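You operate a simulated robot arm through the tools that you are given. There is no shell and no other tool. Be economical: measure what you need, move in short steps, check, and stop when the job is done.

You are at the controls of a simulated two-armed robot. One attempt, no reset.

JOB
Fill the clamped valve with water to the FULL line and close everything.
Fine: shut the drain and open the vent first; at the end fill lever and vent shut. Where these are worked on the way, their far stop is far enough and under half their travel is too little: fill lever.

The check looks at the end state, three seconds after you hand in, the way a careful person would. Anything else that was tipped, shoved, dropped, spilled or broken makes it a failure.

ROBOT AND FRAMES
Two 7-joint arms with fingered hands on one trunk, on a base that drives. Base frame: it is fixed to the floor where the robot stands at the start and does not move with it; the origin is under the middle of the robot, x ahead of it, y to its left, z up. Units: mm, rad, N and s.
The left shoulder is at the start at [80, 185, 1135], the right one opposite. With the tool pointing down near the work surface each hand reaches from about 100 to 760 mm from the robot's upright axis, wherever it stands, measured 20 degrees to its own side. Places, roughly: clamp lever [700, 200, 800]; drain lever [900, 0, 600]; fill lever [1100, -200, 900]; force knob [700, 400, 1000]; pressure knob [700, 400, 800]; pressure lever [1100, -200, 600]; sight glass [1200, -400, 800]; test bench [500, 1300, 500]; vent knob [800, 300, 1000]. Payload 4 kg a hand.
The tool frame of a hand sits at the grasp point between the pads (the TCP): z along the fingers, y along the line on which they close. The tips reach 26 mm beyond it. The gripper opens to 132 mm. The gripper's body begins 73 mm behind the TCP. The gripper is a hand of 3 fingers: y runs from the thumb to the fingers, the wrist lies at [0, 0, -224] in the tool frame, and closing takes about 1.5 s.
Orientation is that of the tool frame in the base frame, as [roll, pitch, yaw] about the fixed x, y, z axes, in that order (R = Rz(yaw) Ry(pitch) Rx(roll)). With the fingers straight down and closing along the base's y, the tool's x points along the base's -x, its y along +y and its z along -z.

CONTROLS
- The arms move only by the tool send_rows. It takes "left_steps", "right_steps" or both (then of equal length, played together; a hand with none holds still); each is a list of rows, each a list of 6 numbers: the shift along the tool's x, y, z in mm, then the turn, a rotation vector about the tool's x, y, z in rad. In form: [[tx, ty, tz, ax, ay, az], ...]. A call has 1 to 8 rows; each row is the pose to reach, as a shift and turn from the pose commanded when the call began, along the tool's axes at that moment. "left_jaw" and "right_jaw" are, for a hand that has rows, the closure, from 0 (fully open) to 1 (shut), set as the call begins (left out, the last holds). A row lasts 0.2 s, in which the tool goes at most 50 mm and 0.15 rad; a call with a longer step from one row to the next is refused whole, and so is a gripper value outside its range. A pose out of reach is approached as far as the arm can. The call stops where the force on the tool passes 40 N (or 10 N more than at its start, if that is more) or the arm is blocked; 0.2 s more then pass. Each finger travels about 72 mm/s and halts on what it meets, pressing with about 30 N; the grip force reading is that of the motor and also rises with nothing between the fingers. The clock runs only during rows and for 0.2 s after the last one: add rows that repeat a pose to give the fingers time. It gives the time, the measured TCP pose, the force on the tool (base axes), the opening and the grip force at its end, in the units of the frame above (readings bear some noise), with the torque about the TCP (base axes, N m) and any sound that the robot's microphone picked up, and new pictures: "pictures" is both (left out), scene, wrist or none (wrist: the cameras of the hands that moved).
- Cameras (640 x 400 px; columns grow to the right, rows downward): "scene" is now at [206.2, -7.3, 1374.2]; the picture's right is [-0.03, -1.00, 0.01], its down [-0.57, 0.01, -0.82] and it looks along [0.82, -0.02, -0.57] (base axes); focal length 275 px, centre (320, 200). "left" rides on the left gripper at [-61, 3, -92] in its tool frame; the picture's right is [-0.05, -1.00, 0.00], its down [0.83, -0.04, -0.55] and it looks along [0.55, -0.03, 0.83] (tool axes); focal length 230 px, centre (320, 200). "right" rides on the right gripper at [62, 3, -92] in its tool frame; the picture's right is [-0.05, 1.00, 0.00], its down [-0.83, -0.04, -0.55] and it looks along [-0.55, -0.03, 0.83] (tool axes); focal length 230 px, centre (320, 200).
- lift_body(by): slides the trunk up (or, below 0, down) by that many mm; the arms and the scene camera ride with it, the base frame stays. It gives what a move gives, with no picture.
- drive_base(legs): drives the robot by 1 to 6 legs, each [ahead, left, turn to the left] in mm, mm and rad, along the robot's own axes; the way and the turn of a leg run together, so that a leg with both is an arc; at most 1500 mm and 3.142 rad a leg. The arms and the cameras ride along, it lands a little off, and it stops where it bumps. It gives what a move gives, and a new picture of the scene camera.
- move_fingers(finger1, finger2, thumb_bend, hand): sets how far each is bent, from 0 (flat) to 1 (curled in); at 0.3 the hand is open as for a grip, at 0.7 the pads meet at the TCP. One left out holds its place. A second passes; each finger stops where it meets its share of the squeeze, and holds until it gets a number again. A gripper value or a shape takes the hand back. It gives what a move gives, with no picture; readings hold the bend of each and the force on the fingers (four entries, about 0 where the hand has none), thumb and palm.
- hand_shape(shape, hand): the hand has 3 fingers and takes this shape, open, in about a second: jaw (thumb against the fingers, like two jaws); tri (thumb and two fingers); tip (a fingertip pinch); poke (one finger out to press); point (the index stretched); flat (the hand flat); cup (the hand cupped); fist (a fist). The gripper value then closes the fingers along that shape, each until it touches; the sizes above hold for jaw. It gives what a move gives, with no picture.
- turn_head(pan, tilt): turns the head with the scene camera to pan (to the left, within 1.501 rad either way) and tilt (down, from -0.506 to 1.204), counted from straight ahead of the robot. It gives what a move gives, and a new picture of the scene camera.
- point_at(camera, pixels): for up to 12 pixels [column, row] of the newest picture of that camera ("zoom" is the newest enlarged one), the place [x, y, z] in the base frame of the surface seen there, good to about 3 mm, but the place of the scene camera against the robot may be out by one fixed shift of up to 18 mm in any direction. It takes no simulated time.
- zoom(camera, box): a new picture of the part [left, top, right, bottom] of that camera's present view, enlarged. It takes no simulated time.
- hand_in(): hands the job in; it is judged then, once.

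Go step by step. Measure first, check grasps and placings, and put right what went wrong. The budget is 80 turns and 260 pictures, counting those below and the enlarged ones. Unless the task says otherwise, let go and move clear before handing in, and close with one line.

The tools are called after "Emit:" by a JSON object that holds its "method" and its "body". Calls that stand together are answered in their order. send_rows: Moves the arms, as the interface text tells. Its arguments: {"type":"object","properties":{"left_steps":{"type":"array"},"left_jaw":{"type":"number"},"right_steps":{"type":"array"},"right_jaw":{"type":"number"},"pictures":{"type":"string","enum":["both","scene","wrist","none"]}},"required":[]} The other tools are called the same way: lift_body (by) slides the trunk up or down; hand_shape (shape, hand) gives the hand a shape; move_fingers (finger1, finger2, thumb_bend, hand) moves the fingers one by one; drive_base (legs) drives the base; turn_head (pan, tilt) turns the head that bears the scene camera; point_at (camera, pixels) gives the place of the surface under pixels of a picture; zoom (camera, box) takes an enlarged picture of a part of a camera's view; hand_in () hands the job in.

At the start:

```text
clock: 0.0
left_position: [652.5, 257.0, 1096.2]
left_tool_rot: [-3.141, -0.002, -3.14]
left_wrist_force: [0.5, 0.8, 0.0]
left_wrist_torque: [0.0, -0.01, 0.03]
left_gripper_width: 131.8
left_grip_force: 0.0
left_shape: jaw
left_bend: [0.3, 0.3, 0.3]
left_finger forces: [0.0, 0.0, 0.0, 0.0, 0.0, 0.1]
right_position: [591.3, -330.0, 1093.6]
right_tool_rot: [-3.142, -0.001, -3.141]
right_wrist_force: [-0.6, -0.6, 0.2]
right_wrist_torque: [-0.03, 0.01, -0.03]
right_gripper_width: 131.8
right_grip_force: 0.1
right_shape: jaw
right_bend: [0.3, 0.3, 0.3]
right_finger forces: [0.0, 0.0, 0.1, 0.0, 0.0, 0.0]
trunk travel left (down, up): [-175.0, 287.0]
robot x, y, heading: [2.3, 0.3, 0.001]
head pan, tilt: [-0.026, 0.4]
```

scene: 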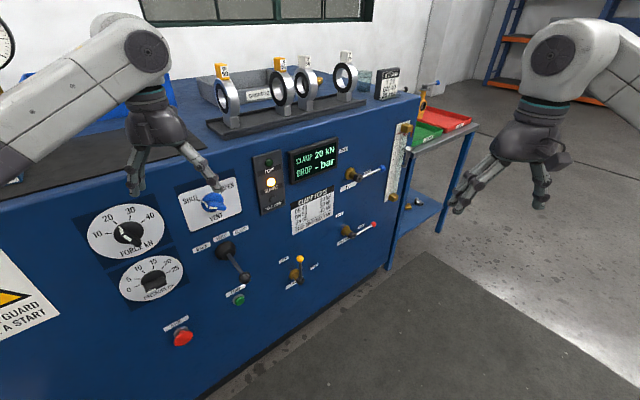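
right: 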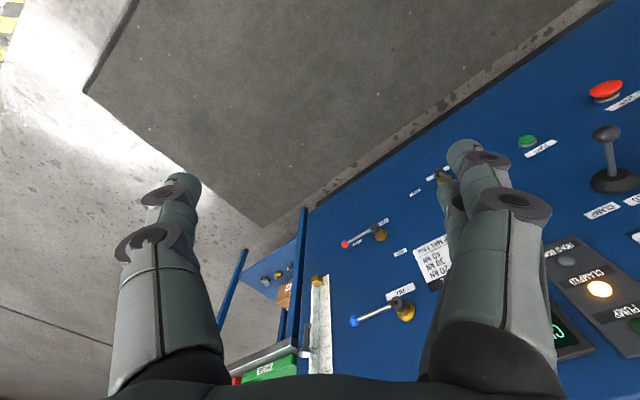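
left: 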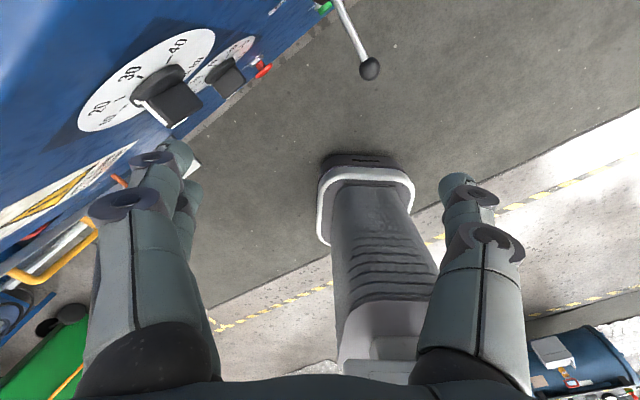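

The scene shows the blue bench with the panel: vent knob near (214,203), drain lever (298,270), fill lever (365,175), pressure lever (360,230), sight glass (398,160). I'll zoom on these to read labels.

Emit:
{"method": "zoom", "body": {"camera": "scene", "box": [320, 110, 440, 260]}}

Emit:
{"method": "zoom", "body": {"camera": "scene", "box": [170, 140, 330, 300]}}

Emit:
{"method": "point_at", "body": {"camera": "scene", "pixels": [[100, 270], [240, 320], [330, 290], [385, 230], [352, 175], [381, 168], [346, 231], [373, 224], [297, 275], [300, 259], [213, 203], [398, 165]]}}

```text
2.67 times, centred on (380, 185) of scene
```

zoom: 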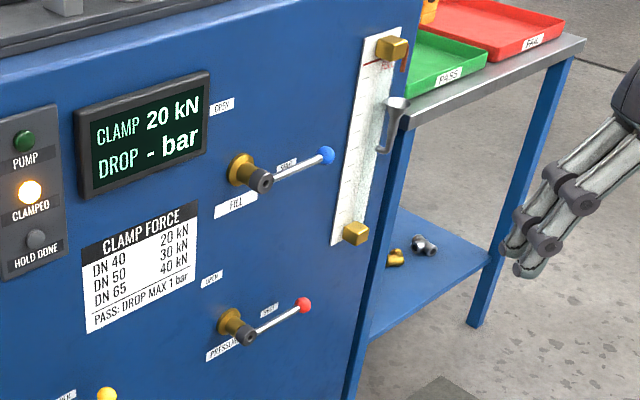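

```text
2.50 times, centred on (250, 220) of scene
```

zoom: 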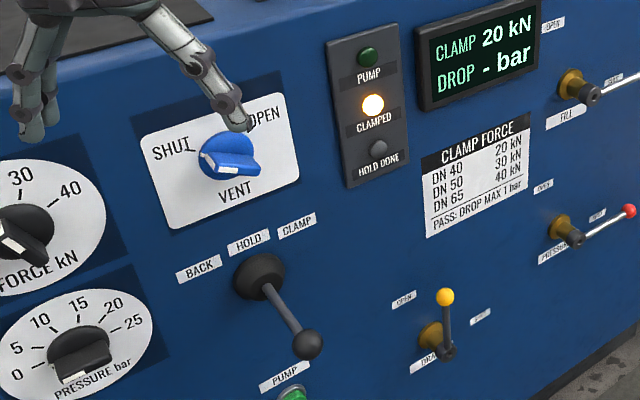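

```text
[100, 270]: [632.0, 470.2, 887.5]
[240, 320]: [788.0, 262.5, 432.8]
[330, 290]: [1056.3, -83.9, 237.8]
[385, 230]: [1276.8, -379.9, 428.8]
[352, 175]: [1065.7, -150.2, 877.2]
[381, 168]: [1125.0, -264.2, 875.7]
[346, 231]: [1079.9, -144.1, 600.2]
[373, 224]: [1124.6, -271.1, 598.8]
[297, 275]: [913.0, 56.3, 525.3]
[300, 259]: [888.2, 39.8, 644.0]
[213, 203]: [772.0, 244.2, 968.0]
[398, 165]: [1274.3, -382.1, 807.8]
```

The panel is a vertical plane (n≈0.796x+0.606y=786), so I face it with a 0.65 rad left turn. Fill and pressure levers sit at SHUT, and drain is up at OPEN. I'll pull the hands back a little, then turn and slide right to about the middle of the controls.

Emit:
{"method": "send_rows", "body": {"left_steps": [[45, 0, 0, 0, 0, 0], [90, 0, 0, 0, 0, 0]], "right_steps": [[45, 0, 0, 0, 0, 0], [90, 0, 0, 0, 0, 0]], "pictures": "none"}}

Emit:
{"method": "drive_base", "body": {"legs": [[0, 0, 0.65], [20, -480, 0]]}}

```text
clock: 0.6
left_position: [559.3, 256.2, 1097.4]
left_tool_rot: [-3.141, 0.002, -3.139]
left_wrist_force: [-0.1, -0.2, 0.5]
left_wrist_torque: [-0.03, -0.04, 0.04]
left_gripper_width: 132.1
left_grip_force: 0.1
left_shape: jaw
left_bend: [0.3, 0.3, 0.3]
left_finger forces: [0.0, 0.0, 0.0, 0.1, 0.0, 0.0]
right_position: [500.9, -328.4, 1096.5]
right_tool_rot: [3.142, 0.002, 3.141]
right_wrist_force: [-0.2, -0.9, 0.5]
right_wrist_torque: [0.0, -0.01, 0.01]
right_gripper_width: 132.0
right_grip_force: 0.1
right_shape: jaw
right_bend: [0.3, 0.3, 0.3]
right_finger forces: [0.1, 0.1, 0.0, 0.0, 0.0, 0.0]
trunk travel left (down, up): [-175.0, 287.0]
robot x, y, heading: [-1.5, 1.0, 0.001]
head pan, tilt: [-0.026, 0.4]
```

```text
clock: 5.1
left_position: [593.1, 173.3, 1094.7]
left_tool_rot: [3.141, -0.001, -2.512]
left_wrist_force: [0.7, 0.1, 0.1]
left_wrist_torque: [0.0, -0.01, 0.01]
left_gripper_width: 132.0
left_grip_force: 0.1
left_shape: jaw
left_bend: [0.3, 0.3, 0.3]
left_finger forces: [0.0, 0.0, 0.1, 0.1, 0.0, 0.0]
right_position: [890.0, -333.6, 1095.1]
right_tool_rot: [-3.141, -0.001, -2.513]
right_wrist_force: [0.3, 0.4, 0.4]
right_wrist_torque: [-0.01, -0.03, -0.01]
right_gripper_width: 132.1
right_grip_force: 0.1
right_shape: jaw
right_bend: [0.3, 0.3, 0.3]
right_finger forces: [0.0, 0.1, 0.1, 0.0, 0.0, 0.0]
trunk travel left (down, up): [-175.0, 287.0]
robot x, y, heading: [288.8, -364.8, 0.63]
head pan, tilt: [-0.026, 0.4]
```

scene: 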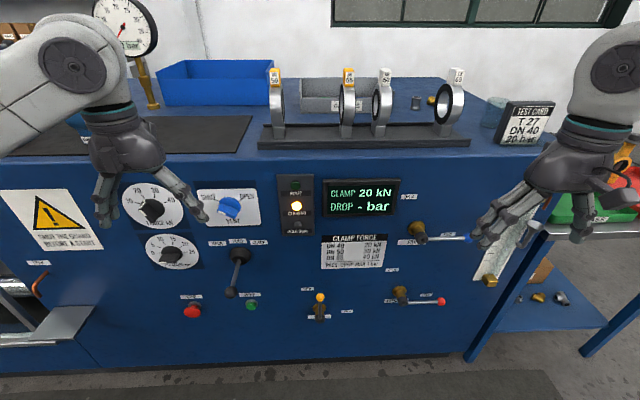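

Now facing the panel squarely. I'll zoom in on the vent/drain and the fill/sight glass, and measure.

Emit:
{"method": "zoom", "body": {"camera": "scene", "box": [180, 170, 280, 232]}}

Emit:
{"method": "zoom", "body": {"camera": "scene", "box": [380, 170, 560, 320]}}

Emit:
{"method": "point_at", "body": {"camera": "scene", "pixels": [[228, 205], [215, 222], [320, 298], [319, 314], [420, 230], [412, 240], [465, 238], [438, 301], [399, 293], [108, 222], [205, 218], [490, 244]]}}

Emit:
{"method": "turn_head", "body": {"pan": -0.5, "tilt": 0.5}}

```text
6.40 times, centred on (230, 201) of scene
```

zoom: 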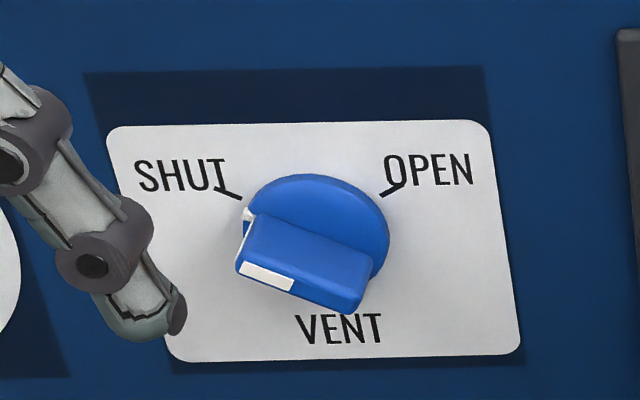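

```text
2.67 times, centred on (470, 245) of scene
```

zoom: 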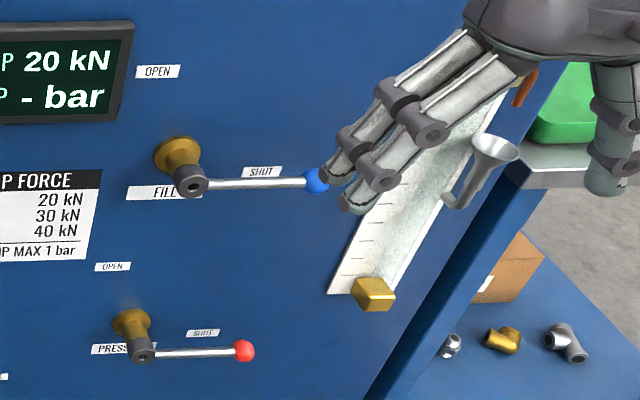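

```text
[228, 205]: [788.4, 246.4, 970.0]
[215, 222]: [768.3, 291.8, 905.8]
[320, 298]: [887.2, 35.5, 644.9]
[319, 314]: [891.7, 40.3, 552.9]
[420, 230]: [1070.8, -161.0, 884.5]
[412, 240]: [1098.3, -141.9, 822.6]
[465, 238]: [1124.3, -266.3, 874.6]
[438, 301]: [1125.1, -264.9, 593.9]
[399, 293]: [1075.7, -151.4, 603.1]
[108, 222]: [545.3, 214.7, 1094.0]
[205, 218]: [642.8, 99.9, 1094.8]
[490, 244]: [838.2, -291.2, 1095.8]
```

```text
clock: 6.0
left_position: [594.2, 172.8, 1094.7]
left_tool_rot: [-3.14, -0.002, -2.51]
left_wrist_force: [0.6, 1.1, -0.1]
left_wrist_torque: [-0.01, -0.01, -0.01]
left_gripper_width: 132.1
left_grip_force: 0.0
left_shape: jaw
left_bend: [0.3, 0.3, 0.3]
left_finger forces: [0.1, 0.1, 0.1, 0.1, 0.0, 0.1]
right_position: [889.6, -334.4, 1094.2]
right_tool_rot: [-3.142, 0.0, -2.513]
right_wrist_force: [-0.7, 0.6, 0.5]
right_wrist_torque: [-0.01, -0.03, 0.01]
right_gripper_width: 131.8
right_grip_force: 0.1
right_shape: jaw
right_bend: [0.3, 0.3, 0.3]
right_finger forces: [0.0, 0.0, 0.0, 0.0, 0.0, 0.0]
trunk travel left (down, up): [-175.0, 287.0]
robot x, y, heading: [292.1, -366.4, 0.625]
head pan, tilt: [-0.499, 0.499]
```

scene: 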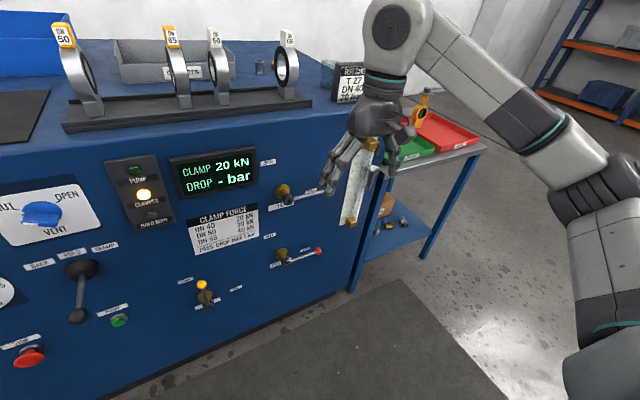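

Vent pointer is at SHUT, drain lever is up (OPEN), fill lever is horizontal (SHUT). I lower the trunk for better reach to the drain, then measure the clamp lever and drain surroundings.

Emit:
{"method": "lift_body", "body": {"by": -150}}

Emit:
{"method": "turn_head", "body": {"pan": 0.0, "tilt": 0.5}}

Emit:
{"method": "zoom", "body": {"camera": "scene", "box": [160, 100, 400, 300]}}

```text
clock: 7.8
left_position: [592.9, 172.5, 947.1]
left_tool_rot: [-3.14, 0.002, -2.511]
left_wrist_force: [-0.8, -0.1, -0.6]
left_wrist_torque: [0.0, -0.01, 0.0]
left_gripper_width: 132.1
left_grip_force: 0.1
left_shape: jaw
left_bend: [0.3, 0.3, 0.3]
left_finger forces: [0.1, 0.1, 0.0, 0.0, 0.1, 0.0]
right_position: [889.5, -334.0, 945.5]
right_tool_rot: [-3.14, 0.002, -2.514]
right_wrist_force: [-0.3, -0.3, -0.3]
right_wrist_torque: [0.0, -0.04, 0.01]
right_gripper_width: 131.6
right_grip_force: 0.1
right_shape: jaw
right_bend: [0.3, 0.3, 0.3]
right_finger forces: [0.1, 0.0, 0.0, 0.0, 0.1, 0.1]
trunk travel left (down, up): [-25.0, 437.0]
robot x, y, heading: [288.7, -363.4, 0.627]
head pan, tilt: [-0.499, 0.499]
```

```text
clock: 8.7
left_position: [594.3, 173.1, 945.8]
left_tool_rot: [-3.141, 0.0, -2.512]
left_wrist_force: [0.5, -0.5, -0.1]
left_wrist_torque: [0.03, 0.02, 0.05]
left_gripper_width: 132.2
left_grip_force: 0.0
left_shape: jaw
left_bend: [0.3, 0.3, 0.3]
left_finger forces: [0.0, 0.0, 0.1, 0.0, 0.0, 0.0]
right_position: [889.6, -334.2, 944.4]
right_tool_rot: [-3.14, 0.0, -2.512]
right_wrist_force: [0.0, 0.8, -0.5]
right_wrist_torque: [-0.02, 0.01, 0.01]
right_gripper_width: 131.5
right_grip_force: 0.1
right_shape: jaw
right_bend: [0.3, 0.3, 0.3]
right_finger forces: [0.0, 0.0, 0.0, 0.0, 0.1, 0.0]
trunk travel left (down, up): [-25.0, 437.0]
robot x, y, heading: [292.1, -364.1, 0.627]
head pan, tilt: [0.0, 0.499]
```

scene: 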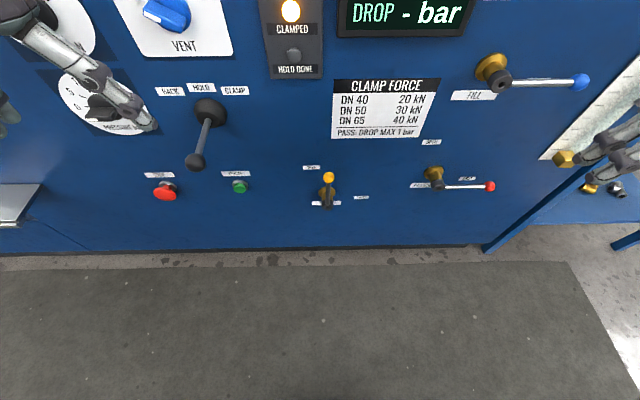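

```text
2.00 times, centred on (280, 200) of scene
```

zoom: 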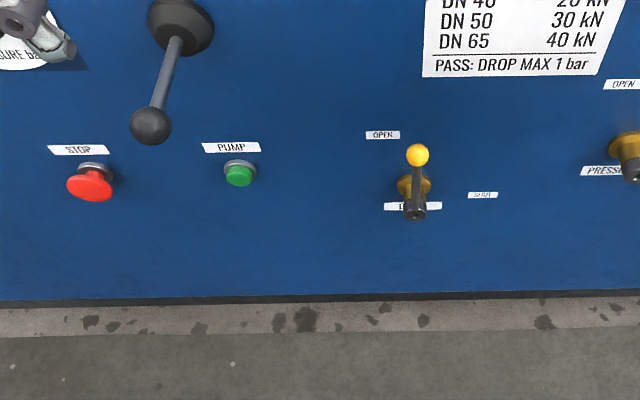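

Emit:
{"method": "point_at", "body": {"camera": "scene", "pixels": [[196, 163], [239, 188], [165, 192], [328, 177], [326, 205], [328, 190], [579, 82], [500, 81], [490, 187], [434, 177], [326, 228]]}}

```text
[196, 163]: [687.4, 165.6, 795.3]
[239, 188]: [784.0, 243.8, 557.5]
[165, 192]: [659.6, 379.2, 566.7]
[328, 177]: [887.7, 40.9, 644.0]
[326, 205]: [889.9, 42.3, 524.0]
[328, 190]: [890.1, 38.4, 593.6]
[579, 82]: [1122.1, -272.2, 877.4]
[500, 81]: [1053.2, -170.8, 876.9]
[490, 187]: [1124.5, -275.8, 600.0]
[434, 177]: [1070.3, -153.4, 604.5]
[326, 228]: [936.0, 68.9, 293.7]
```

Drain rod is at t≈505, n≈732–738, z 525–644; the clamp and pump controls are clear at t≈283. I bring the right hand, closed, to the left of the drain lever while turning it to point at the panel.

Emit:
{"method": "send_rows", "body": {"right_steps": [[-11.5, 32, 29.9, 0, -0.1428, 0], [-23.1, 64, 59.8, 0, -0.2856, 0], [-34.6, 96, 89.7, 0, -0.4284, 0], [-46.2, 128, 119.6, 0, -0.5712, 0], [-57.7, 160, 149.5, 0, -0.714, 0], [-69.3, 192, 179.5, 0, -0.8568, 0], [-80.8, 224, 209.4, 0, -0.9996, 0], [-92.4, 256, 239.3, 0, -1.1424, 0]], "right_jaw": 1, "pictures": "both"}}

```text
clock: 10.5
left_position: [593.3, 173.3, 946.0]
left_tool_rot: [3.141, 0.001, -2.511]
left_wrist_force: [-0.6, 0.1, 0.5]
left_wrist_torque: [-0.02, -0.02, -0.01]
left_gripper_width: 132.0
left_grip_force: 0.1
left_shape: jaw
left_bend: [0.3, 0.3, 0.3]
left_finger forces: [0.1, 0.0, 0.1, 0.0, 0.1, 0.0]
right_position: [833.3, -71.6, 760.1]
right_tool_rot: [-3.125, 1.111, -2.488]
right_wrist_force: [0.8, -0.2, 0.8]
right_wrist_torque: [-0.02, 0.02, 0.0]
right_gripper_width: 0.0
right_grip_force: 30.1
right_shape: jaw
right_bend: [0.67, 0.67, 0.67]
right_finger forces: [0.0, 0.0, 0.0, 0.1, 0.0, 0.0]
right hand out of reach, approached as far as the arm can: row 8
trunk travel left (down, up): [-25.0, 437.0]
robot x, y, heading: [289.0, -366.3, 0.629]
head pan, tilt: [0.0, 0.499]
```

scene: 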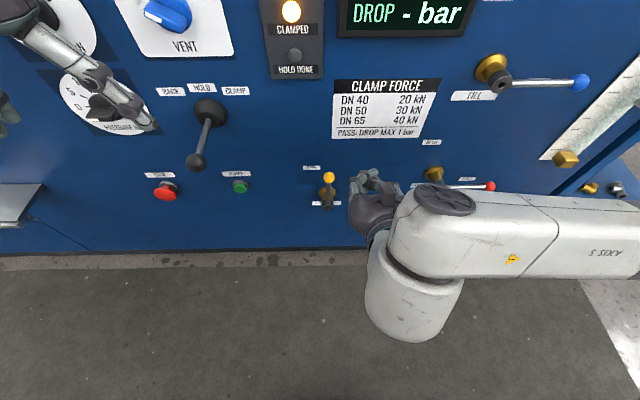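
right: 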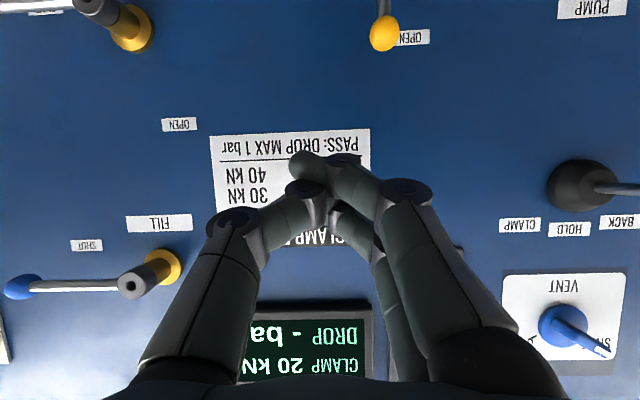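

Emit:
{"method": "point_at", "body": {"camera": "right", "pixels": [[384, 33], [382, 10], [22, 286], [130, 285], [575, 325], [560, 100], [330, 160]]}}

Emit:
{"method": "send_rows", "body": {"right_steps": [[22, 32, 0, 0, -0.1, 0], [45, 64, 0, 0, -0.2, 0], [67, 96, 0, 0, -0.3, 0], [80, 118, 0, 0, -0.42, 0]], "pictures": "both"}}

```text
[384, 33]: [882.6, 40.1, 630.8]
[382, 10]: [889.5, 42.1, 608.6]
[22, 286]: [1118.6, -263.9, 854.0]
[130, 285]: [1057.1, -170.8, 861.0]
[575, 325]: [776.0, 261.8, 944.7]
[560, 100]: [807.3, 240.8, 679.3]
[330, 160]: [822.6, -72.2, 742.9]
```

```text
clock: 11.5
left_position: [593.2, 173.5, 946.5]
left_tool_rot: [-3.14, -0.001, -2.512]
left_wrist_force: [0.0, -0.2, 1.0]
left_wrist_torque: [-0.02, -0.01, -0.01]
left_gripper_width: 131.8
left_grip_force: 0.2
left_shape: jaw
left_bend: [0.3, 0.3, 0.3]
left_finger forces: [0.0, 0.1, 0.0, 0.0, 0.0, 0.1]
right_position: [791.7, -8.2, 906.0]
right_tool_rot: [-2.791, 1.396, -2.137]
right_wrist_force: [-1.0, -0.3, 0.5]
right_wrist_torque: [0.03, 0.02, 0.0]
right_gripper_width: 0.1
right_grip_force: 30.6
right_shape: jaw
right_bend: [0.67, 0.67, 0.67]
right_finger forces: [0.0, 0.1, 0.1, 0.0, 0.1, 0.1]
right hand out of reach, approached as far as the arm can: row 1, 2, 3, 4
trunk travel left (down, up): [-25.0, 437.0]
robot x, y, heading: [292.1, -362.8, 0.631]
head pan, tilt: [0.0, 0.499]
```

scene: 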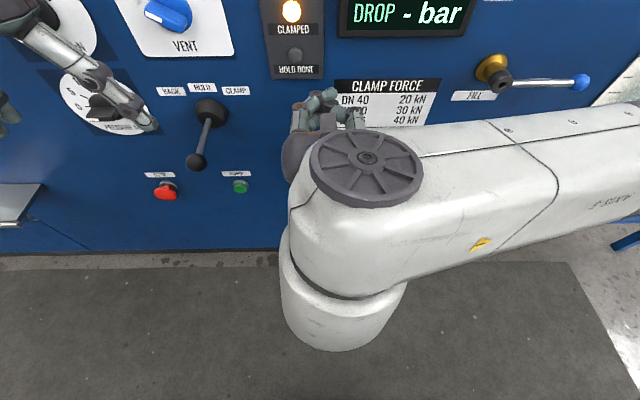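
right: 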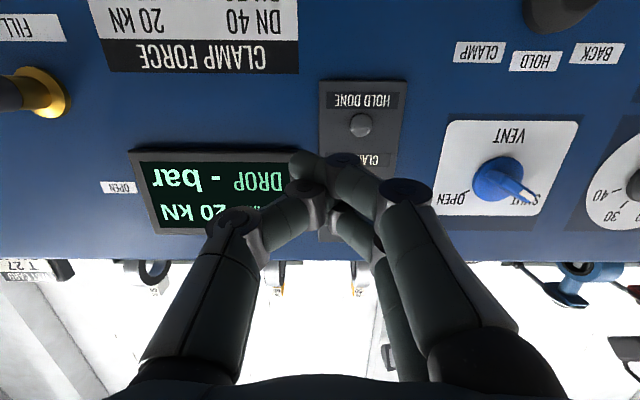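

Wrist camera gives true heights about 14 mm lower than the scene camera (drain ball z≈631). A horizontal tool this near is outside the wrist's range, so I'll use a tool tilted about 45° down. First a small test step to see where the commanded pose is.

Emit:
{"method": "send_rows", "body": {"right_steps": [[0, 0, 0, 0, 0.1, 0]], "pictures": "none"}}

```text
clock: 11.9
left_position: [595.8, 173.4, 946.5]
left_tool_rot: [-3.14, -0.001, -2.511]
left_wrist_force: [0.1, -0.6, -0.9]
left_wrist_torque: [0.01, -0.03, 0.0]
left_gripper_width: 132.0
left_grip_force: 0.1
left_shape: jaw
left_bend: [0.3, 0.3, 0.3]
left_finger forces: [0.0, 0.0, 0.1, 0.0, 0.0, 0.1]
right_position: [793.1, -7.8, 904.2]
right_tool_rot: [-2.921, 1.298, -2.271]
right_wrist_force: [1.3, -0.6, 0.8]
right_wrist_torque: [-0.04, -0.01, 0.02]
right_gripper_width: 0.0
right_grip_force: 29.7
right_shape: jaw
right_bend: [0.67, 0.67, 0.67]
right_finger forces: [0.1, 0.0, 0.1, 0.1, 0.1, 0.0]
trunk travel left (down, up): [-25.0, 437.0]
robot x, y, heading: [289.6, -364.6, 0.632]
head pan, tilt: [0.0, 0.499]
```

Emit:
{"method": "send_rows", "body": {"right_steps": [[41, 10, 15, 0, 0.09, 0], [82, 21, 31, 0, 0.18, 0], [122, 31, 46, 0, 0.27, 0], [163, 41, 61, 0, 0.36, 0], [204, 52, 77, 0, 0.45, 0], [245, 62, 92, 0, 0.54, 0]], "pictures": "both"}}

```text
clock: 13.3
left_position: [593.6, 173.2, 945.5]
left_tool_rot: [3.141, -0.001, -2.512]
left_wrist_force: [0.6, -0.6, -0.1]
left_wrist_torque: [0.01, 0.0, 0.0]
left_gripper_width: 132.0
left_grip_force: 0.1
left_shape: jaw
left_bend: [0.3, 0.3, 0.3]
left_finger forces: [0.0, 0.0, 0.1, 0.0, 0.0, 0.0]
right_position: [791.3, 45.6, 639.8]
right_tool_rot: [-3.061, 0.763, -2.428]
right_wrist_force: [0.1, -0.5, -0.5]
right_wrist_torque: [0.01, 0.0, -0.01]
right_gripper_width: 0.0
right_grip_force: 29.9
right_shape: jaw
right_bend: [0.67, 0.67, 0.67]
right_finger forces: [0.0, 0.0, 0.1, 0.0, 0.0, 0.0]
trunk travel left (down, up): [-25.0, 437.0]
robot x, y, heading: [288.0, -366.1, 0.626]
head pan, tilt: [0.0, 0.499]
```

scene: 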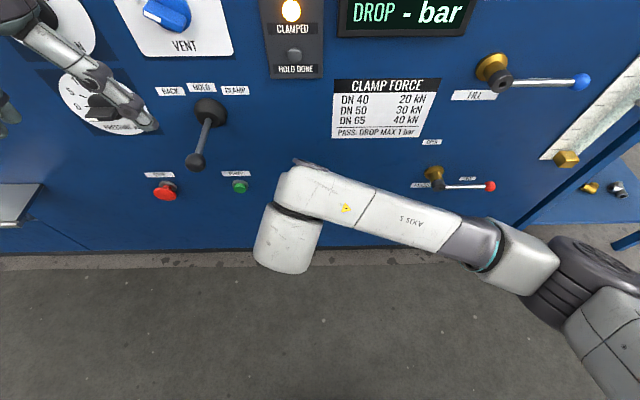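
right: 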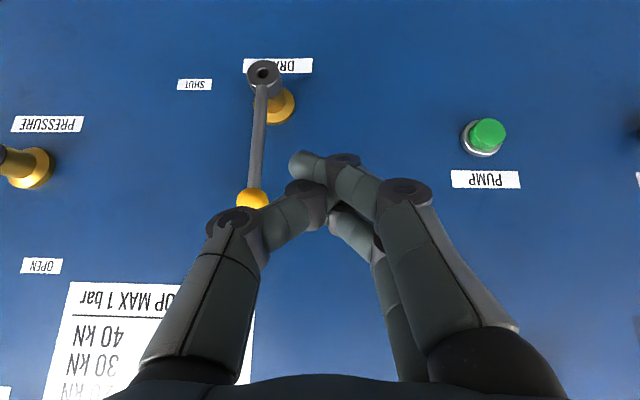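

Emit:
{"method": "point_at", "body": {"camera": "right", "pixels": [[252, 196], [258, 130], [263, 75], [310, 165], [350, 60]]}}

```text
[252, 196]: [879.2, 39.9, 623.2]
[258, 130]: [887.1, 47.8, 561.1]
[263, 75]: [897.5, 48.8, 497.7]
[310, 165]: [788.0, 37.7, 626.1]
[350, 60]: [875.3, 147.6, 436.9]
```

Drain rod measured by the wrist camera at t≈500, n≈738, z 505–625; the closed fingers are 57 mm left of it. I go in to rod depth and sweep it right and down to SHUT along its arc.

Emit:
{"method": "send_rows", "body": {"right_steps": [[-17.8, 0.6, 37.8, 0, 0, 0], [-28.7, 1.8, 82.9, 0, 0, 0], [-26.9, -38.1, 84.4, 0, 0, 0], [-24.5, -76, 86.5, 0, 0, 0], [-12.5, -109.1, 98.5, 0, 0, 0], [7.3, -133.5, 119, 0, 0, 0], [32.1, -145.5, 144.7, 0, 0, 0], [37.6, -144, 150.4, 0, 0, 0]], "pictures": "both"}}

```text
clock: 15.1
left_position: [591.2, 171.5, 948.3]
left_tool_rot: [-3.14, 0.002, -2.512]
left_wrist_force: [0.3, -0.8, -1.0]
left_wrist_torque: [-0.02, 0.03, -0.03]
left_gripper_width: 131.9
left_grip_force: 0.1
left_shape: jaw
left_bend: [0.3, 0.3, 0.3]
left_finger forces: [0.1, 0.0, 0.0, 0.0, 0.1, 0.0]
right_position: [941.6, -24.1, 522.1]
right_tool_rot: [-3.065, 0.774, -2.429]
right_wrist_force: [-9.2, -4.9, 21.7]
right_wrist_torque: [-0.24, 0.02, -0.22]
right_gripper_width: 0.0
right_grip_force: 30.6
right_shape: jaw
right_bend: [0.73, 0.67, 0.74]
right_finger forces: [28.9, 0.1, 0.1, 0.0, 0.0, 0.0]
trunk travel left (down, up): [-25.0, 437.0]
robot x, y, heading: [287.3, -366.7, 0.632]
head pan, tilt: [0.0, 0.499]
```

scene: 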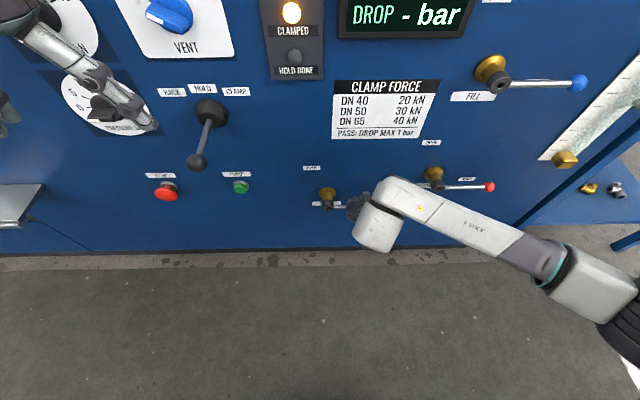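
right: 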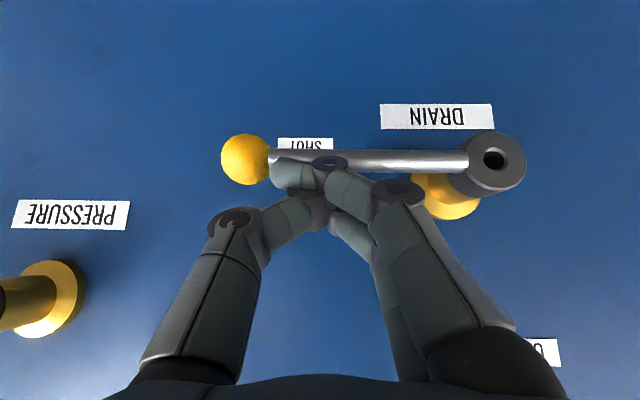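

The drain lever now lies horizontal at SHUT with 22 N push against the stop. I check the levels and press slightly further, then retreat.

Emit:
{"method": "point_at", "body": {"camera": "right", "pixels": [[240, 160], [493, 160], [440, 160], [285, 155]]}}

Emit:
{"method": "send_rows", "body": {"right_steps": [[4, 0, 4, 0, 0, 0], [4, 0, 4, 0, 0, 0]], "pictures": "wrist"}}

```text
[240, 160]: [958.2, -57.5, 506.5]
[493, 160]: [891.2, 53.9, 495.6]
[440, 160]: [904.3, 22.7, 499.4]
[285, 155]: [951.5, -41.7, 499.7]
```

```text
clock: 15.6
left_position: [592.2, 171.3, 947.1]
left_tool_rot: [-3.14, 0.001, -2.514]
left_wrist_force: [0.3, -0.5, 0.6]
left_wrist_torque: [0.02, 0.04, -0.01]
left_gripper_width: 131.8
left_grip_force: 0.2
left_shape: jaw
left_bend: [0.3, 0.3, 0.3]
left_finger forces: [0.0, 0.0, 0.0, 0.1, 0.1, 0.1]
right_position: [941.1, -22.1, 520.7]
right_tool_rot: [-3.074, 0.78, -2.432]
right_wrist_force: [-15.2, -13.6, 28.1]
right_wrist_torque: [-0.32, 0.1, -0.39]
right_gripper_width: 0.0
right_grip_force: 29.8
right_shape: jaw
right_bend: [0.74, 0.67, 0.75]
right_finger forces: [35.2, 0.1, 0.0, 0.0, 31.8, 0.1]
trunk travel left (down, up): [-25.0, 437.0]
robot x, y, heading: [292.8, -363.6, 0.628]
head pan, tilt: [0.0, 0.499]
stopped in row 2 (right hand): the force on the tool passed its limit at 40 N (the readings are from after the stop); the commanded pose is now the measured one
```

right: 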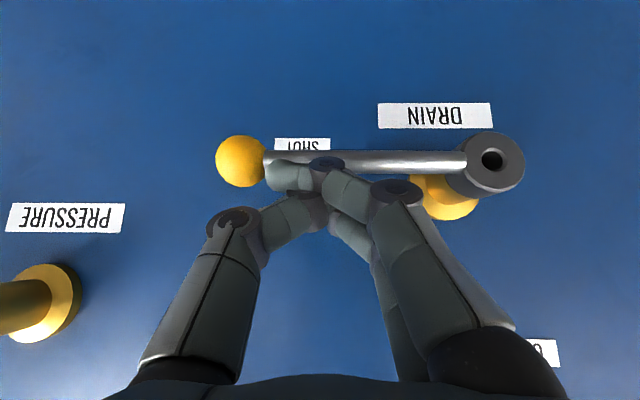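

Drain is hard against its SHUT stop (40 N, no movement). I back the right hand off toward the fill lever and bring the left hand toward the vent knob, turning it to face the panel.

Emit:
{"method": "send_rows", "body": {"right_steps": [[-17, 0, -18, 0, 0, 0], [0, 0, -60, 0, 0, 0], [17, 0, -100, 0, 0, 0], [35, 0, -137, 0, 0, 0], [12, -32, -161, 0, 0, 0], [-11, -64, -185, 0, 0, 0], [-33, -96, -209, 0, 0, 0], [-56, -128, -233, 0, 0, 0]], "left_steps": [[-15, -7, 0, 0, -0.143, 0], [-30, -14, 0, 0, -0.286, 0], [-45, -21, 0, 0, -0.429, 0], [-60, -28, 0, 0, -0.571, 0], [-75, -35, 0, 0, -0.714, 0], [-90, -42, 0, 0, -0.857, 0], [-102, -49, 0, 0, -1.0, 0], [-114, -55, 0, 0, -1.143, 0]], "pictures": "both"}}

```text
clock: 17.4
left_position: [718.7, 197.9, 946.9]
left_tool_rot: [-3.141, 1.144, -2.512]
left_wrist_force: [-0.7, 0.7, 0.1]
left_wrist_torque: [0.02, 0.0, 0.01]
left_gripper_width: 131.9
left_grip_force: 0.1
left_shape: jaw
left_bend: [0.3, 0.3, 0.3]
left_finger forces: [0.0, 0.0, 0.0, 0.0, 0.0, 0.0]
right_position: [916.5, -189.7, 725.7]
right_tool_rot: [-3.07, 0.77, -2.429]
right_wrist_force: [0.0, -0.1, 0.4]
right_wrist_torque: [0.01, 0.0, 0.01]
right_gripper_width: 0.0
right_grip_force: 30.5
right_shape: jaw
right_bend: [0.7, 0.67, 0.75]
right_finger forces: [0.0, 0.1, 0.0, 0.1, 0.0, 0.0]
trunk travel left (down, up): [-25.0, 437.0]
robot x, y, heading: [285.7, -363.6, 0.63]
head pan, tilt: [0.0, 0.499]
```

scene: 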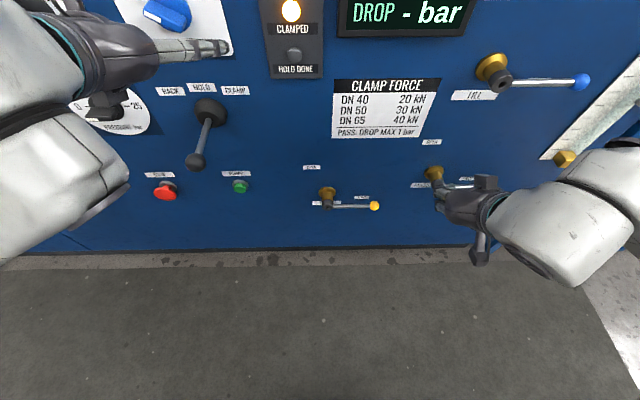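
right: 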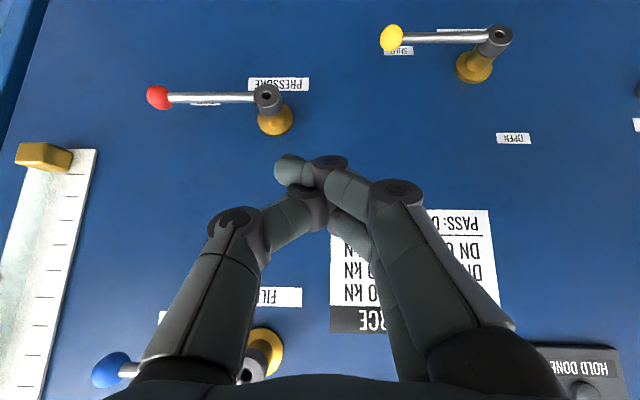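
left: 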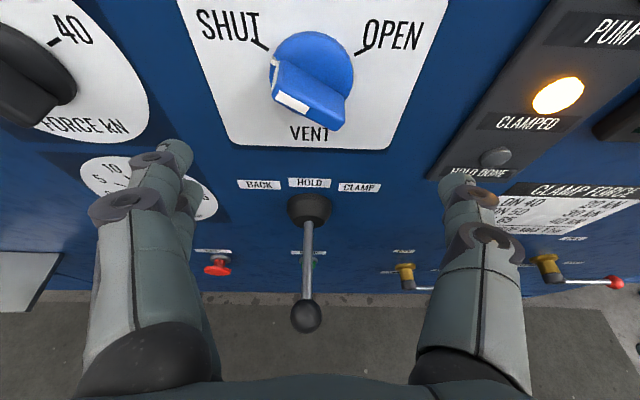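

Emit:
{"method": "zoom", "body": {"camera": "left", "box": [240, 10, 400, 150]}}

Emit:
{"method": "point_at", "body": {"camera": "left", "pixels": [[312, 95], [290, 102], [330, 125], [285, 75], [345, 95], [320, 45], [316, 33], [350, 70], [230, 130], [276, 52]]}}

```text
2.86 times, centred on (320, 80) of left
```

zoom: 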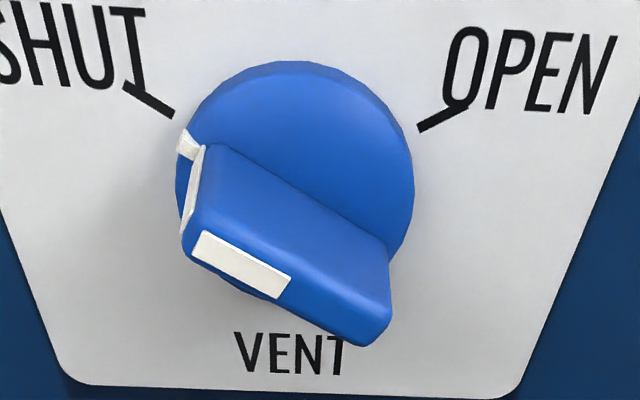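

```text
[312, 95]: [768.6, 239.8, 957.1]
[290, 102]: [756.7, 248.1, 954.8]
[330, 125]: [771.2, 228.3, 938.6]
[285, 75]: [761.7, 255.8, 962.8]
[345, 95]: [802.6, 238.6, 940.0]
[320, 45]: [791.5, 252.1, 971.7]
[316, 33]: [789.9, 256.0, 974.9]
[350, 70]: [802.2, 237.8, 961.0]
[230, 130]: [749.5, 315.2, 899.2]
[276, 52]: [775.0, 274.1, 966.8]
```

Emit:
{"method": "point_at", "body": {"camera": "left", "pixels": [[310, 203], [308, 225], [307, 315], [310, 183], [308, 270], [325, 113]]}}

Emit:
{"method": "send_rows", "body": {"left_steps": [[0, 0, 0, 0, -0.14, 0], [0, 0, 0, 0, -0.28, 0], [0, 0, 0, 0, -0.42, 0]], "pictures": "none"}}

```text
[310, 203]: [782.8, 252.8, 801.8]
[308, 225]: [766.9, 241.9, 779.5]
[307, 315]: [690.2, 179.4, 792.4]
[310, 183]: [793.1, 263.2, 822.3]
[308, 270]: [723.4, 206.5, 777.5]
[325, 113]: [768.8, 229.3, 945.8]
```

```text
clock: 18.2
left_position: [718.5, 196.8, 945.0]
left_tool_rot: [3.064, 1.565, -2.591]
left_wrist_force: [0.6, -0.9, -0.1]
left_wrist_torque: [-0.03, -0.05, 0.02]
left_gripper_width: 131.6
left_grip_force: 0.1
left_shape: jaw
left_bend: [0.3, 0.3, 0.3]
left_finger forces: [0.0, 0.0, 0.0, 0.1, 0.1, 0.0]
right_position: [917.1, -189.8, 724.7]
right_tool_rot: [-3.067, 0.774, -2.431]
right_wrist_force: [0.6, -0.1, 0.5]
right_wrist_torque: [-0.04, 0.01, -0.03]
right_gripper_width: 0.2
right_grip_force: 29.3
right_shape: jaw
right_bend: [0.7, 0.67, 0.75]
right_finger forces: [0.0, 0.1, 0.0, 0.0, 0.0, 0.0]
trunk travel left (down, up): [-25.0, 437.0]
robot x, y, heading: [287.9, -370.0, 0.627]
head pan, tilt: [0.0, 0.499]
```

Left hand now points squarely at the panel at (t≈279, z 945), vent bar centred at about (t 273, z 949) tilted ~34°. I roll the hand to match the bar and narrow the jaw.

Emit:
{"method": "send_rows", "body": {"left_steps": [[-1, 1, 0, 0, 0, -0.14], [-2, 2, 0, 0, 0, -0.28], [-3, 3, 0, 0, 0, -0.42], [-4, 5, 0, 0, 0, -0.56], [-4, 5, 0, 0, 0, -0.7], [-4, 5, 0, 0, 0, -0.84], [-4, 5, 0, 0, 0, -0.98]], "left_jaw": 0.45, "pictures": "wrist"}}

```text
clock: 19.8
left_position: [710.1, 209.0, 948.5]
left_tool_rot: [-1.573, 0.69, -0.922]
left_wrist_force: [0.2, -0.2, -0.6]
left_wrist_torque: [-0.01, 0.01, -0.01]
left_gripper_width: 73.2
left_grip_force: 0.0
left_shape: jaw
left_bend: [0.72, 0.72, 0.7]
left_finger forces: [0.0, 0.0, 0.0, 0.1, 0.0, 0.0]
right_position: [916.7, -188.4, 725.9]
right_tool_rot: [-3.069, 0.773, -2.431]
right_wrist_force: [0.8, -0.5, 0.3]
right_wrist_torque: [0.04, 0.0, 0.01]
right_gripper_width: 0.0
right_grip_force: 30.0
right_shape: jaw
right_bend: [0.7, 0.67, 0.75]
right_finger forces: [0.1, 0.0, 0.1, 0.0, 0.0, 0.0]
trunk travel left (down, up): [-25.0, 437.0]
robot x, y, heading: [291.8, -365.9, 0.628]
head pan, tilt: [0.0, 0.499]
```

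left: 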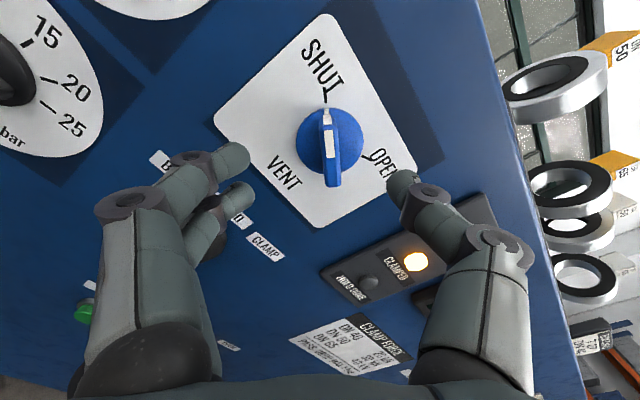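

Emit:
{"method": "point_at", "body": {"camera": "left", "pixels": [[331, 150], [328, 115], [334, 180], [329, 130], [345, 150]]}}

```text
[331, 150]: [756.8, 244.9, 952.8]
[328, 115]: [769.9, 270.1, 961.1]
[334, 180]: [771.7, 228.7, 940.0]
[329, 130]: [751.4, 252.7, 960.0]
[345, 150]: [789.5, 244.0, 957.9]
```

Bar centre is about 7 mm to the right of the hand centre; I shift, trim the roll and advance so the fingers straddle the bar.

Emit:
{"method": "send_rows", "body": {"left_steps": [[5, -5, 0, 0, 0, -0.1], [5, -5, 20, 0, 0, -0.1], [5, -5, 40, 0, 0, -0.1], [5, -5, 56, 0, 0, -0.1], [5, -5, 56, 0, 0, -0.1]], "pictures": "wrist"}}

```text
clock: 21.0
left_position: [760.2, 235.9, 948.8]
left_tool_rot: [-1.578, 0.551, -0.927]
left_wrist_force: [-0.2, 1.0, 0.1]
left_wrist_torque: [0.0, 0.01, -0.02]
left_gripper_width: 73.0
left_grip_force: 0.0
left_shape: jaw
left_bend: [0.72, 0.72, 0.7]
left_finger forces: [0.1, 0.0, 0.0, 0.0, 0.0, 0.0]
right_position: [917.6, -189.7, 726.2]
right_tool_rot: [-3.069, 0.774, -2.431]
right_wrist_force: [-0.9, -0.6, -0.2]
right_wrist_torque: [0.04, 0.0, 0.02]
right_gripper_width: 0.1
right_grip_force: 30.2
right_shape: jaw
right_bend: [0.7, 0.67, 0.75]
right_finger forces: [0.0, 0.0, 0.0, 0.0, 0.0, 0.0]
trunk travel left (down, up): [-25.0, 437.0]
robot x, y, heading: [285.9, -361.1, 0.632]
head pan, tilt: [0.0, 0.499]
```

left: 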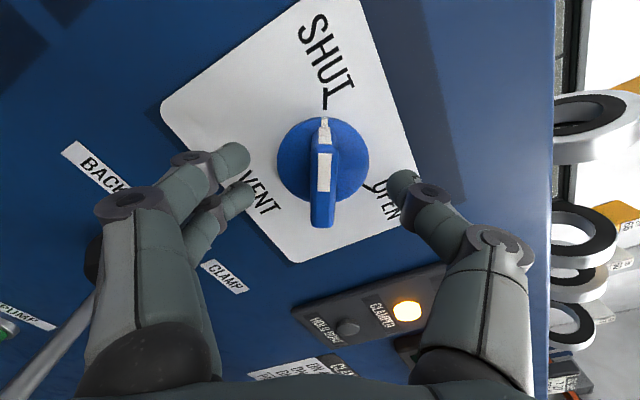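

Fingers straddle the bar with no contact. Close the jaw on it.

Emit:
{"method": "send_rows", "body": {"left_steps": [[0, 0, 0, 0, 0, 0], [0, 0, 0, 0, 0, 0], [0, 0, 0, 0, 0, 0], [0, 0, 0, 0, 0, 0], [0, 0, 0, 0, 0, 0], [0, 0, 0, 0, 0, 0]], "left_jaw": 1, "pictures": "wrist"}}

```text
clock: 22.4
left_position: [758.7, 237.0, 947.9]
left_tool_rot: [-1.576, 0.549, -0.924]
left_wrist_force: [0.0, 0.3, -3.0]
left_wrist_torque: [-0.03, 0.09, 0.0]
left_gripper_width: 7.8
left_grip_force: 30.1
left_shape: jaw
left_bend: [0.71, 0.71, 0.7]
left_finger forces: [14.3, 14.3, 0.1, 0.0, 26.6, 0.1]
right_position: [917.9, -190.3, 725.6]
right_tool_rot: [-3.069, 0.771, -2.43]
right_wrist_force: [0.2, -0.5, -0.5]
right_wrist_torque: [0.04, 0.0, 0.03]
right_gripper_width: 0.0
right_grip_force: 30.1
right_shape: jaw
right_bend: [0.7, 0.67, 0.75]
right_finger forces: [0.0, 0.1, 0.1, 0.0, 0.0, 0.1]
trunk travel left (down, up): [-25.0, 437.0]
robot x, y, heading: [288.5, -366.8, 0.626]
head pan, tilt: [0.0, 0.499]
```

left: 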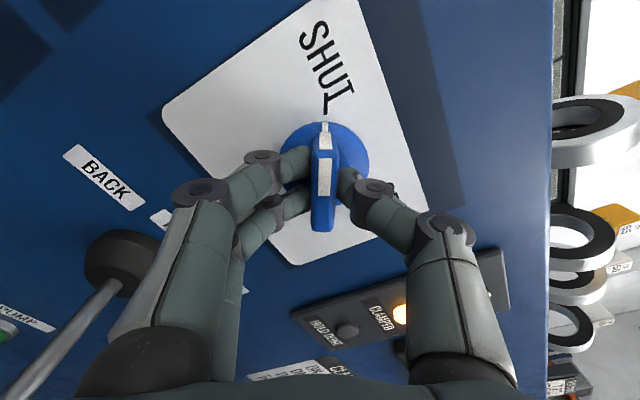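

Bar is gripped (grip on thumb and both fingers). Turn clockwise toward OPEN, first 1.1 rad.

Emit:
{"method": "send_rows", "body": {"left_steps": [[0, 0, 0, 0, 0, 0.14], [0, 0, 0, 0, 0, 0.28], [0, 0, 0, 0, 0, 0.42], [0, 0, 0, 0, 0, 0.56], [0, 0, 0, 0, 0, 0.7], [0, 0, 0, 0, 0, 0.84], [0, 0, 0, 0, 0, 0.98], [0, 0, 0, 0, 0, 1.12]], "pictures": "wrist"}}

```text
clock: 24.2
left_position: [761.6, 235.5, 950.5]
left_tool_rot: [1.727, 1.525, 2.369]
left_wrist_force: [-6.6, 20.1, -1.8]
left_wrist_torque: [0.02, 0.04, 0.47]
left_gripper_width: 7.0
left_grip_force: 30.1
left_shape: jaw
left_bend: [0.7, 0.7, 0.7]
left_finger forces: [19.5, 19.1, 0.0, 0.1, 19.1, 0.0]
right_position: [916.4, -187.2, 725.8]
right_tool_rot: [-3.064, 0.771, -2.428]
right_wrist_force: [0.6, 0.0, 0.1]
right_wrist_torque: [0.0, -0.02, -0.01]
right_gripper_width: 0.0
right_grip_force: 29.9
right_shape: jaw
right_bend: [0.7, 0.67, 0.75]
right_finger forces: [0.1, 0.0, 0.0, 0.0, 0.0, 0.0]
trunk travel left (down, up): [-25.0, 437.0]
robot x, y, heading: [286.5, -360.9, 0.627]
head pan, tilt: [0.0, 0.499]
```

left: 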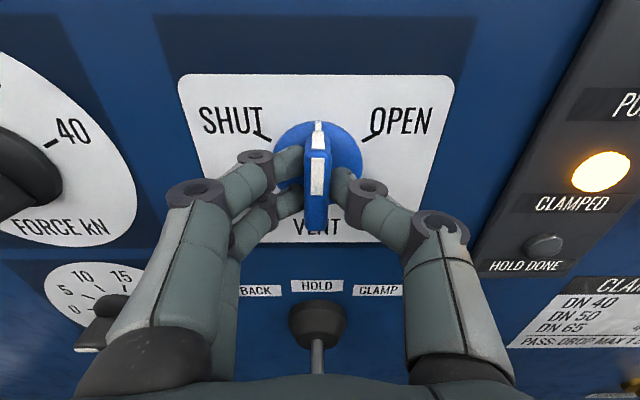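

Knob is halfway, following well; a 20 N sideways load shows my centre is a bit right, so I shift 4 mm left while turning on to OPEN.

Emit:
{"method": "send_rows", "body": {"left_steps": [[0, 4, 0, 0, 0, 0.1], [0, 4, 0, 0, 0, 0.24], [0, 4, 0, 0, 0, 0.38], [0, 4, 0, 0, 0, 0.52], [0, 4, 0, 0, 0, 0.66], [0, 4, 0, 0, 0, 0.8], [0, 4, 0, 0, 0, 0.94], [0, 4, 0, 0, 0, 1.06]], "pictures": "wrist"}}

```text
clock: 26.0
left_position: [760.1, 234.3, 948.8]
left_tool_rot: [1.582, 0.472, 2.206]
left_wrist_force: [-14.7, 14.3, -4.1]
left_wrist_torque: [-0.1, -0.12, 0.47]
left_gripper_width: 6.9
left_grip_force: 29.8
left_shape: jaw
left_bend: [0.7, 0.7, 0.7]
left_finger forces: [17.0, 16.0, 0.0, 0.0, 26.2, 0.0]
right_position: [915.7, -188.7, 725.2]
right_tool_rot: [-3.064, 0.774, -2.427]
right_wrist_force: [-0.3, 0.2, -0.4]
right_wrist_torque: [-0.01, -0.01, 0.01]
right_gripper_width: 0.0
right_grip_force: 30.0
right_shape: jaw
right_bend: [0.7, 0.67, 0.75]
right_finger forces: [0.0, 0.0, 0.1, 0.0, 0.1, 0.0]
trunk travel left (down, up): [-25.0, 437.0]
robot x, y, heading: [289.8, -365.8, 0.63]
head pan, tilt: [0.0, 0.499]
```

left: 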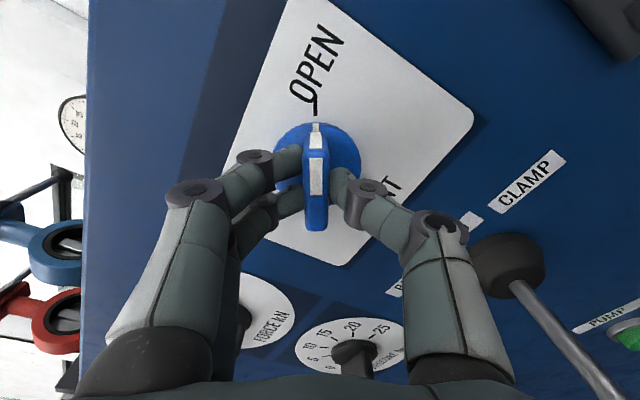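

Vent pointer is on the OPEN tick; I nudge it slightly further, and keep holding it so I can shut it later. Meanwhile the right hand rises in front of the fill lever and turns to face the panel.

Emit:
{"method": "send_rows", "body": {"left_steps": [[0, 0, 0, 0, 0, 0.04], [0, 0, 0, 0, 0, 0.08], [0, 0, 0, 0, 0, 0.08], [0, 0, 0, 0, 0, 0.08], [0, 0, 0, 0, 0, 0.08], [0, 0, 0, 0, 0, 0.08]], "right_steps": [[-21.6, -27.5, -8.3, 0, -0.133, 0], [-43.2, -55, -16.7, 0, -0.267, 0], [-64.8, -82.5, -25, 0, -0.4, 0], [-86.3, -110, -33.3, 0, -0.533, 0], [-107.9, -137.5, -41.7, 0, -0.667, 0], [-129.5, -165, -50, 0, -0.8, 0]], "right_jaw": 0.25, "pictures": "both"}}

```text
clock: 27.4
left_position: [760.9, 233.2, 949.8]
left_tool_rot: [1.582, 0.394, 2.207]
left_wrist_force: [-15.0, 17.6, -3.6]
left_wrist_torque: [-0.22, -0.23, 0.46]
left_gripper_width: 6.8
left_grip_force: 30.2
left_shape: jaw
left_bend: [0.7, 0.7, 0.71]
left_finger forces: [20.0, 15.8, 0.1, 0.0, 27.2, 0.1]
right_position: [1058.9, -279.3, 864.0]
right_tool_rot: [-1.488, 1.514, -0.825]
right_wrist_force: [0.2, 0.5, 1.1]
right_wrist_torque: [0.0, -0.01, -0.03]
right_gripper_width: 98.7
right_grip_force: 0.0
right_shape: jaw
right_bend: [0.64, 0.64, 0.6]
right_finger forces: [0.0, 0.1, 0.1, 0.0, 0.0, 0.0]
trunk travel left (down, up): [-25.0, 437.0]
robot x, y, heading: [289.7, -363.4, 0.627]
head pan, tilt: [0.0, 0.499]
```

scene: 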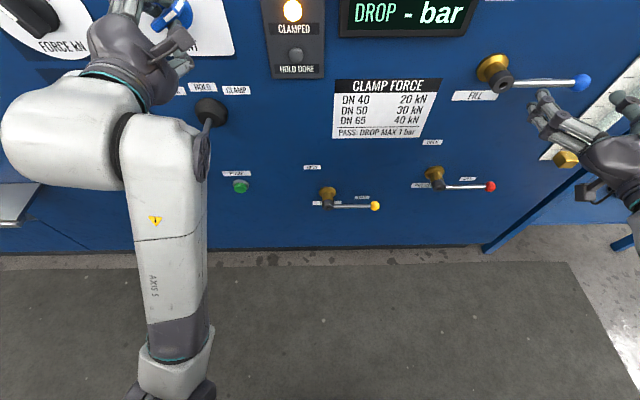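
right: 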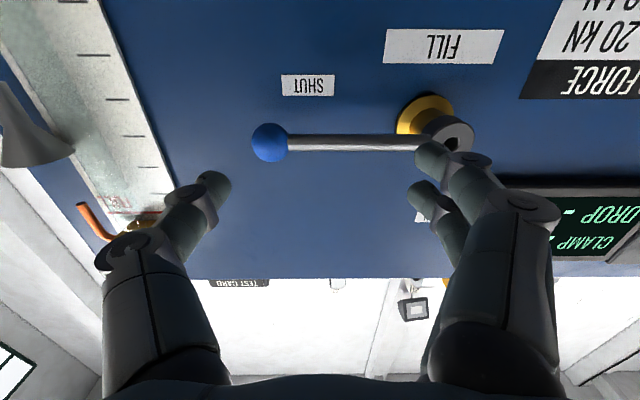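
left: 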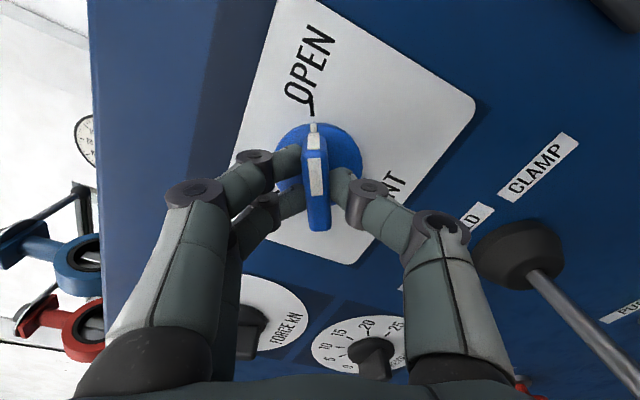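

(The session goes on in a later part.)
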